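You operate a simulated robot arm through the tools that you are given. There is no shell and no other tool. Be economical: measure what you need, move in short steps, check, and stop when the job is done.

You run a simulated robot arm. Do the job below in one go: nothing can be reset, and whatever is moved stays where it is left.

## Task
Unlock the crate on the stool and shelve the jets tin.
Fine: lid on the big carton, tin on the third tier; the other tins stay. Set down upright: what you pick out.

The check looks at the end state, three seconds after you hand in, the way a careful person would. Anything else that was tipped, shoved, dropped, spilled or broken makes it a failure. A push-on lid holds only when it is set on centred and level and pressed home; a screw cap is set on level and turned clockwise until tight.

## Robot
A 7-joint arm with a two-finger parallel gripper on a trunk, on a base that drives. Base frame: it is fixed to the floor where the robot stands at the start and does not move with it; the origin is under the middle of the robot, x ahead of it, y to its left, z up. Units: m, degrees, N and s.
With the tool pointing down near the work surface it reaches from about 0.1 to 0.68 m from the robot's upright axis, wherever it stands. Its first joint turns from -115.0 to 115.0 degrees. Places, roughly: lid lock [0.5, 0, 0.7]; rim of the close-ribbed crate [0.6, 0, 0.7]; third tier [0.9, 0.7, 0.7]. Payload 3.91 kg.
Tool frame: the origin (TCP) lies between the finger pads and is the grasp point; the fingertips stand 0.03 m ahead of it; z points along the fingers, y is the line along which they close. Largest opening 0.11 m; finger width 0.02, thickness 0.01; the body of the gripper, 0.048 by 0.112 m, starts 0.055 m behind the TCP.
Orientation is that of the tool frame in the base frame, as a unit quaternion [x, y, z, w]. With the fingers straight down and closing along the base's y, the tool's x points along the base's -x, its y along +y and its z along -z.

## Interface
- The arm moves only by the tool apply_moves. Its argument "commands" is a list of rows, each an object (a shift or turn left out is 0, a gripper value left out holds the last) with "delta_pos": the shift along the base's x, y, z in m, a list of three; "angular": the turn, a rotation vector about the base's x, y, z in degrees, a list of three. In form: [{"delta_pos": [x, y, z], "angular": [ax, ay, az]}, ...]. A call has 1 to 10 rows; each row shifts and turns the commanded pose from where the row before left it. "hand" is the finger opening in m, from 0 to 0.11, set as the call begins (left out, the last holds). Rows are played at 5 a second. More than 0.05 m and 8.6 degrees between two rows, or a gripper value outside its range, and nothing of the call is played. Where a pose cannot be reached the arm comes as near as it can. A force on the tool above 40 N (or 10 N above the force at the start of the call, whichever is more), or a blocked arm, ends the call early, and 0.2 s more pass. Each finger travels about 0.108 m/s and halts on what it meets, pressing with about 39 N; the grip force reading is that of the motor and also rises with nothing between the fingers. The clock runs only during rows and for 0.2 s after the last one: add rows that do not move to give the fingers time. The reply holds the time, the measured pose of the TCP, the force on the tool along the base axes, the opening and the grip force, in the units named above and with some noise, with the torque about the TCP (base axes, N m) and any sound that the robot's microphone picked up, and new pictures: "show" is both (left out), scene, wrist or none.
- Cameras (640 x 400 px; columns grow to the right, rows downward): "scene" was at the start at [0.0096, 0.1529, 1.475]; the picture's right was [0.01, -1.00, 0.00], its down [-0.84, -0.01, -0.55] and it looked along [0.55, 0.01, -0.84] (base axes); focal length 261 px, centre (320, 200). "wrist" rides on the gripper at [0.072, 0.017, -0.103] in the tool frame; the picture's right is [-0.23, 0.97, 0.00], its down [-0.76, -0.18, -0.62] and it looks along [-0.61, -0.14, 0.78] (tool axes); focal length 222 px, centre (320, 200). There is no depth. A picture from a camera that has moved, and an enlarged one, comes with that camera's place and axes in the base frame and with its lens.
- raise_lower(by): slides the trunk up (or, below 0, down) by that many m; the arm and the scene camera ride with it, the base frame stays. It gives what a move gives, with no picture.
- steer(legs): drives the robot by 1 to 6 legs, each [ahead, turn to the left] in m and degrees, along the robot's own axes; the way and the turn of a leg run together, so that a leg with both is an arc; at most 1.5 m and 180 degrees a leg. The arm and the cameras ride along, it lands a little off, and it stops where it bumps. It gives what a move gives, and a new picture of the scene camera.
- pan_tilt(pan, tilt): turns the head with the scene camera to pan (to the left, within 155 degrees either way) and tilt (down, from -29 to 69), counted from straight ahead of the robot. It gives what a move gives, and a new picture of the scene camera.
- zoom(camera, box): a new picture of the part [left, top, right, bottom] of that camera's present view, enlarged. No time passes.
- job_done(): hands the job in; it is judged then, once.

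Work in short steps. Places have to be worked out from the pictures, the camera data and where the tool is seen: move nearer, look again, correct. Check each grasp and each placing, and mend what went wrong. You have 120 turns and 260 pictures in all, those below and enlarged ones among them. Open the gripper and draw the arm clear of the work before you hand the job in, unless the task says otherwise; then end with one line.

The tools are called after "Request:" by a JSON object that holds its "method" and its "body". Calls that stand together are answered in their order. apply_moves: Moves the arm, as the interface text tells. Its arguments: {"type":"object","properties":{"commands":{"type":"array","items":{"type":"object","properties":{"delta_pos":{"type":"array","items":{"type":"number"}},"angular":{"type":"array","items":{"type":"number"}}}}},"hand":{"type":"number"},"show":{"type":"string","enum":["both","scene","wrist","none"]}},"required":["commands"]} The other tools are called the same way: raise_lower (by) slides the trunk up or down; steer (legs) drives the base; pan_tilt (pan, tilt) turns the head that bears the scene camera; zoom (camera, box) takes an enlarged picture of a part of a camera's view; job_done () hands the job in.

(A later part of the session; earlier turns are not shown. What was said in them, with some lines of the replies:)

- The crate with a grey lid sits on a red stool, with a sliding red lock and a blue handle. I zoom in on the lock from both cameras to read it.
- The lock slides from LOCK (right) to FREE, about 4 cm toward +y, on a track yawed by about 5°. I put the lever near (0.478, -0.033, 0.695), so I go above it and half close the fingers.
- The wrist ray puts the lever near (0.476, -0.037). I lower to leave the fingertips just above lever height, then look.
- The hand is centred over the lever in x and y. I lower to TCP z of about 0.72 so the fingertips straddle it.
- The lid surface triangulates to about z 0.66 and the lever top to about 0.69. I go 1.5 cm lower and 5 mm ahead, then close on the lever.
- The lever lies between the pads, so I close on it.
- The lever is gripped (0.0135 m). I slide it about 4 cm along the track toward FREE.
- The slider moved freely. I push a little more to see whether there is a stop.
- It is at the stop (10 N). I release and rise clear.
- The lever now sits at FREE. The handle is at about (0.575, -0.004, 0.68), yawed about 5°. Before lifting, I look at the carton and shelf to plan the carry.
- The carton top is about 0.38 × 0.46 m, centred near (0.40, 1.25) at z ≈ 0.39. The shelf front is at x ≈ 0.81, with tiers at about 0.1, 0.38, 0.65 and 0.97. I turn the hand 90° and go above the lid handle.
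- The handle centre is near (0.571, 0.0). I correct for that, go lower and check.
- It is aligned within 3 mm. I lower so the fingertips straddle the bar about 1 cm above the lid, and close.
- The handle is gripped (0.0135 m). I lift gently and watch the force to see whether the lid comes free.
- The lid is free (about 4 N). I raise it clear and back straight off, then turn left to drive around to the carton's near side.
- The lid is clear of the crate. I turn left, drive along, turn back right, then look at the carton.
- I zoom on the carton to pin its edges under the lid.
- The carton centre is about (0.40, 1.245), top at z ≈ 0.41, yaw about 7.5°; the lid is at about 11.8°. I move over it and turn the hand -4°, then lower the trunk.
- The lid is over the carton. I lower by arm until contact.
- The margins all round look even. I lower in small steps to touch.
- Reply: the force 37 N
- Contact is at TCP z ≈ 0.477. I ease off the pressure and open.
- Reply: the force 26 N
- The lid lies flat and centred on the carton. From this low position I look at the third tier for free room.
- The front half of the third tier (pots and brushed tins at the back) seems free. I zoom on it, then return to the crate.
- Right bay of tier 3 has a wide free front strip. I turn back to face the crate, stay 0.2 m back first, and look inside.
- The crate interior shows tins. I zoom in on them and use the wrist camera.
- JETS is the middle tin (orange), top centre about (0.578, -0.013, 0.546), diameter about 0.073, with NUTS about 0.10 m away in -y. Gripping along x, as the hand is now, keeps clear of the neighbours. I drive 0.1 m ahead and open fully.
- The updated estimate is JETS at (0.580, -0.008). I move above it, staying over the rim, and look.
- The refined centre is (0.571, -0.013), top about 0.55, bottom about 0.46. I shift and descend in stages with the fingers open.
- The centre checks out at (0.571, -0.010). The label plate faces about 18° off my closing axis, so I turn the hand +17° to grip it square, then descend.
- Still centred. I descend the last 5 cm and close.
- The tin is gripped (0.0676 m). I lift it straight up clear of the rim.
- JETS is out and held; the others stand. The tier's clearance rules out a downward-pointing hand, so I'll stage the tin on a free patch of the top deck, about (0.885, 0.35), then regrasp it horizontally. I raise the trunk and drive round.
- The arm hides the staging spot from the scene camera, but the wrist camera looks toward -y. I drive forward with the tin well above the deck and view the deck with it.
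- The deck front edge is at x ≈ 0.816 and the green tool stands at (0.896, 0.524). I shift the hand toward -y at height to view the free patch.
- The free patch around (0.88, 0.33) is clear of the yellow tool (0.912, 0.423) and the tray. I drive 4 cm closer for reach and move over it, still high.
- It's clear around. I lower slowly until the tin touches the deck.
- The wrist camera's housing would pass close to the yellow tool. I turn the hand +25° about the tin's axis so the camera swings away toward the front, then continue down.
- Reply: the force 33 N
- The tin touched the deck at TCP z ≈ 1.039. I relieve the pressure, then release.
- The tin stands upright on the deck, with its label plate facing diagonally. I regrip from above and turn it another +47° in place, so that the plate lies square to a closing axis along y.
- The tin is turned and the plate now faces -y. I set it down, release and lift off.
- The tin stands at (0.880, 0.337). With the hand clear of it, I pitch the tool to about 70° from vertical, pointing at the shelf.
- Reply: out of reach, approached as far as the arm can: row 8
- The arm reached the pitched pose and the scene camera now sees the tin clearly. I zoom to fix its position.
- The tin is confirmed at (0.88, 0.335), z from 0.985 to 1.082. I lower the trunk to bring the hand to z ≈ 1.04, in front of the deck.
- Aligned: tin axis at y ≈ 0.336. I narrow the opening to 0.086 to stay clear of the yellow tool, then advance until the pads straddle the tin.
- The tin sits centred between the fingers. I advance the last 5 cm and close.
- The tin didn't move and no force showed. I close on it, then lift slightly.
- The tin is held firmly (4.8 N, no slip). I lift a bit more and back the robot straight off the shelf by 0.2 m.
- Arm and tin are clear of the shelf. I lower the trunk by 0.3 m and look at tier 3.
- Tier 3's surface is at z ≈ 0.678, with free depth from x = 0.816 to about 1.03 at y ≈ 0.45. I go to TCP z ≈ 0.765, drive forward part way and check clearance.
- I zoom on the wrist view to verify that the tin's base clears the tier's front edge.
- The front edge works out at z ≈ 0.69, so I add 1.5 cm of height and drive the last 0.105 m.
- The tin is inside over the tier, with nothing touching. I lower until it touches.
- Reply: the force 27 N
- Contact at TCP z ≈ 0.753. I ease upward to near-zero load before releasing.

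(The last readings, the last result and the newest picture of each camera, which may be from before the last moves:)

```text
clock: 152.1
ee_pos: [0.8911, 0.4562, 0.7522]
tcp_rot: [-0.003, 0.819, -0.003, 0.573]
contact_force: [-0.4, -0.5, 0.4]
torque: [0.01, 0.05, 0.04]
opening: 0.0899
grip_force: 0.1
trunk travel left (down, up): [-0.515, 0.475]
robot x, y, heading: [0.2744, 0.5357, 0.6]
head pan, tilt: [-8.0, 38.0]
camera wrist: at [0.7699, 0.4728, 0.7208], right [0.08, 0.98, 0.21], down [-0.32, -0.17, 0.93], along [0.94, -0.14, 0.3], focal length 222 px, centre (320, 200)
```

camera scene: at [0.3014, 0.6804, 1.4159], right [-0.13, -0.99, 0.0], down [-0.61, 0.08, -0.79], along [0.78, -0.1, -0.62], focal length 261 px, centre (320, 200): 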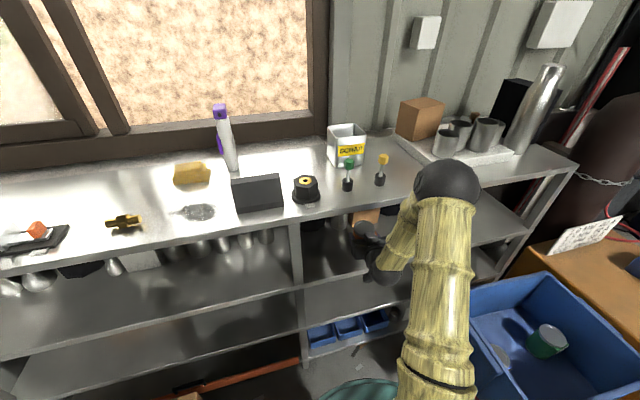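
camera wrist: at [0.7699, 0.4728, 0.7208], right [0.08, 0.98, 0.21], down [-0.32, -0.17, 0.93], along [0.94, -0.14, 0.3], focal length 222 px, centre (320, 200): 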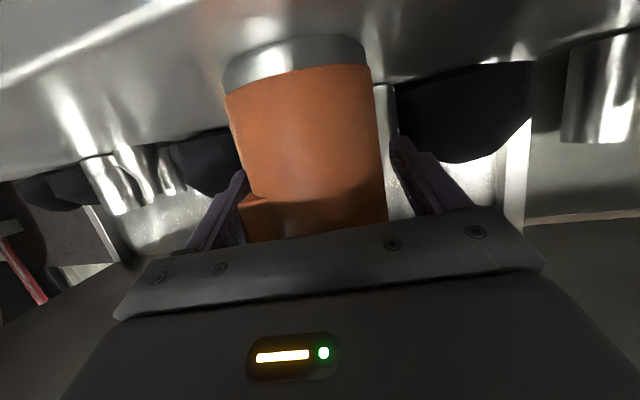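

It is released and standing. I open a little more and withdraw straight back.

Request:
{"method": "apply_moves", "body": {"commands": [{}, {"delta_pos": [-0.02, 0, 0]}, {"delta_pos": [-0.03, 0, 0]}, {"delta_pos": [-0.04, 0, 0]}, {"delta_pos": [-0.04, 0, 0]}, {}], "hand": 0.105}}

Request:
{"method": "steer", "body": {"legs": [[-0.3, 0]]}}

Request:
{"method": "zoom", "body": {"camera": "scene", "box": [220, 100, 460, 250]}}

```text
clock: 153.5
ee_pos: [0.773, 0.451, 0.7487]
tcp_rot: [-0.003, 0.82, -0.003, 0.573]
contact_force: [-0.2, -0.4, 0.4]
torque: [0.0, -0.04, 0.0]
opening: 0.1046
grip_force: 0.0
out of reach, approached as far as the arm can: row 5
trunk travel left (down, up): [-0.515, 0.475]
robot x, y, heading: [0.2766, 0.54, 0.2]
head pan, tilt: [-8.0, 38.0]
camera scene: at [0.3006, 0.6804, 1.416], right [-0.13, -0.99, 0.0], down [-0.61, 0.08, -0.79], along [0.78, -0.1, -0.62], focal length 261 px, centre (320, 200)
camera wrist: at [0.6514, 0.4686, 0.7161], right [0.08, 0.98, 0.21], down [-0.32, -0.17, 0.93], along [0.94, -0.14, 0.3], focal length 222 px, centre (320, 200)
```

scene: 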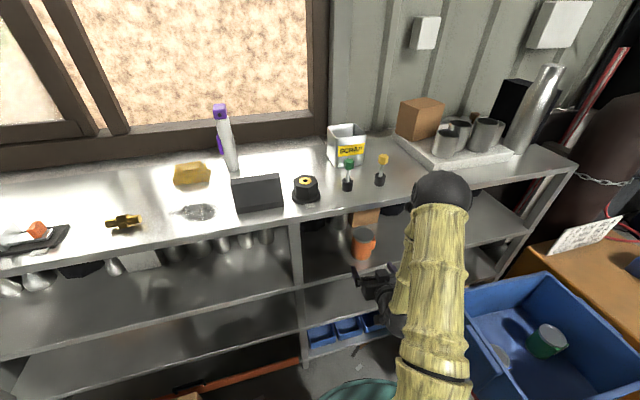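
wrist: 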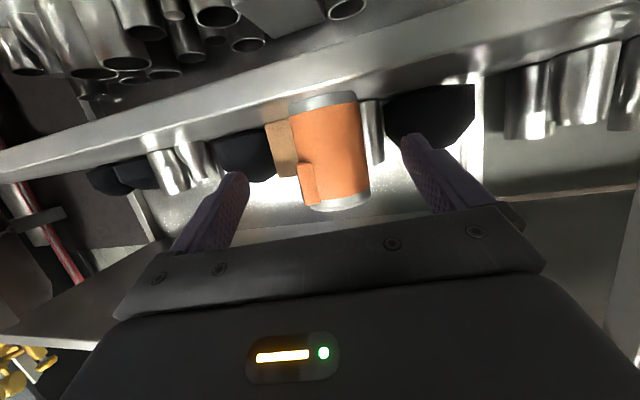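

```text
clock: 155.8
ee_pos: [0.4717, 0.4521, 0.7489]
tcp_rot: [-0.004, 0.819, -0.002, 0.574]
contact_force: [-0.6, -0.1, 0.8]
torque: [-0.01, 0.0, 0.02]
opening: 0.105
grip_force: 0.0
trunk travel left (down, up): [-0.515, 0.475]
robot x, y, heading: [-0.0281, 0.5397, 0.3]
head pan, tilt: [-8.0, 38.0]
camera scene: at [-0.0026, 0.6783, 1.4159], right [-0.13, -0.99, 0.0], down [-0.61, 0.08, -0.79], along [0.78, -0.1, -0.62], focal length 261 px, centre (320, 200)
```

scene: 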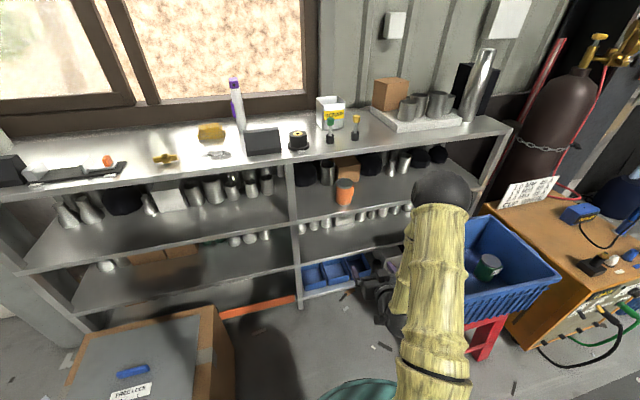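

```text
2.67 times, centred on (340, 175) of scene
camera zoom: at [-0.0026, 0.6783, 1.4159], right [-0.13, -0.99, 0.0], down [-0.61, 0.08, -0.79], along [0.78, -0.1, -0.62], focal length 696 px, centre (267, 267)
```

zoom: 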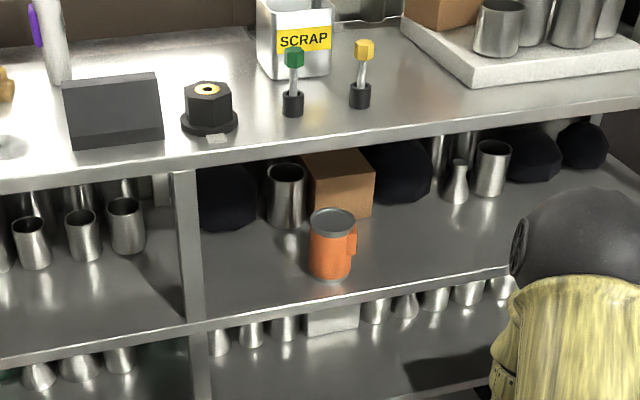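

JETS stands upright on tier 3, well in from the edge. Last check: the crate with its tins, and the lid on the carton.

Request:
{"method": "zoom", "body": {"camera": "scene", "box": [440, 180, 620, 330]}}

Request:
{"method": "pan_tilt", "body": {"pan": 30, "tilt": 45}}

```text
2.67 times, centred on (530, 255) of scene
camera zoom: at [-0.0026, 0.6783, 1.4159], right [-0.13, -0.99, 0.0], down [-0.61, 0.08, -0.79], along [0.78, -0.1, -0.62], focal length 696 px, centre (-240, 53)
```

zoom: 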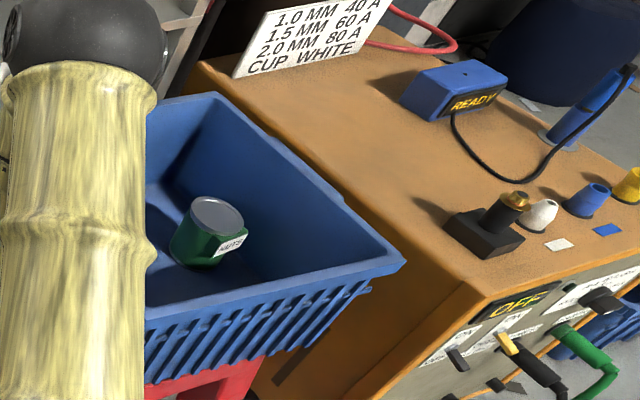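

```text
clock: 156.8
ee_pos: [0.4712, 0.4513, 0.7478]
tcp_rot: [-0.004, 0.82, -0.002, 0.573]
contact_force: [0.7, -0.2, -0.4]
torque: [0.04, 0.03, -0.08]
opening: 0.1052
grip_force: 0.0
trunk travel left (down, up): [-0.515, 0.475]
robot x, y, heading: [-0.0256, 0.5364, 0.5]
head pan, tilt: [30.0, 45.0]
camera scene: at [-0.018, 0.7308, 1.4057], right [0.51, -0.86, 0.0], down [-0.61, -0.36, -0.71], along [0.61, 0.36, -0.71], focal length 261 px, centre (320, 200)
```

scene: 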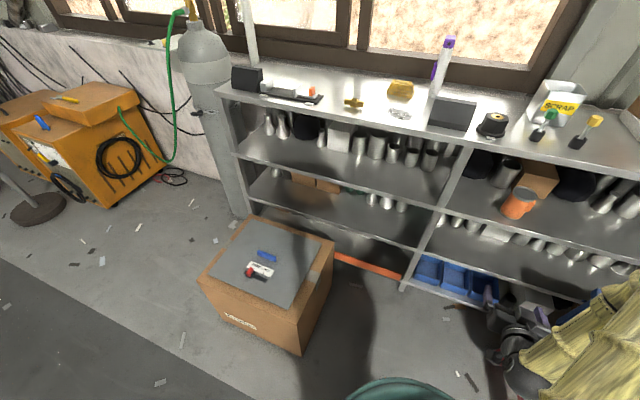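

The lid lies flat on the carton, NUTS stands upright in the crate, JETS is on tier 3, and the gripper is open and clear. I hand the job in.

Request:
{"method": "job_done", "body": {}}

```text
The job is handed in.
```

The crate is unlocked, its lid lies flat on the big carton, and the JETS tin stands upright on the third tier. NUTS still stands upright in the crate. SHIMS was left untouched there, but the arm hid it in my last look.
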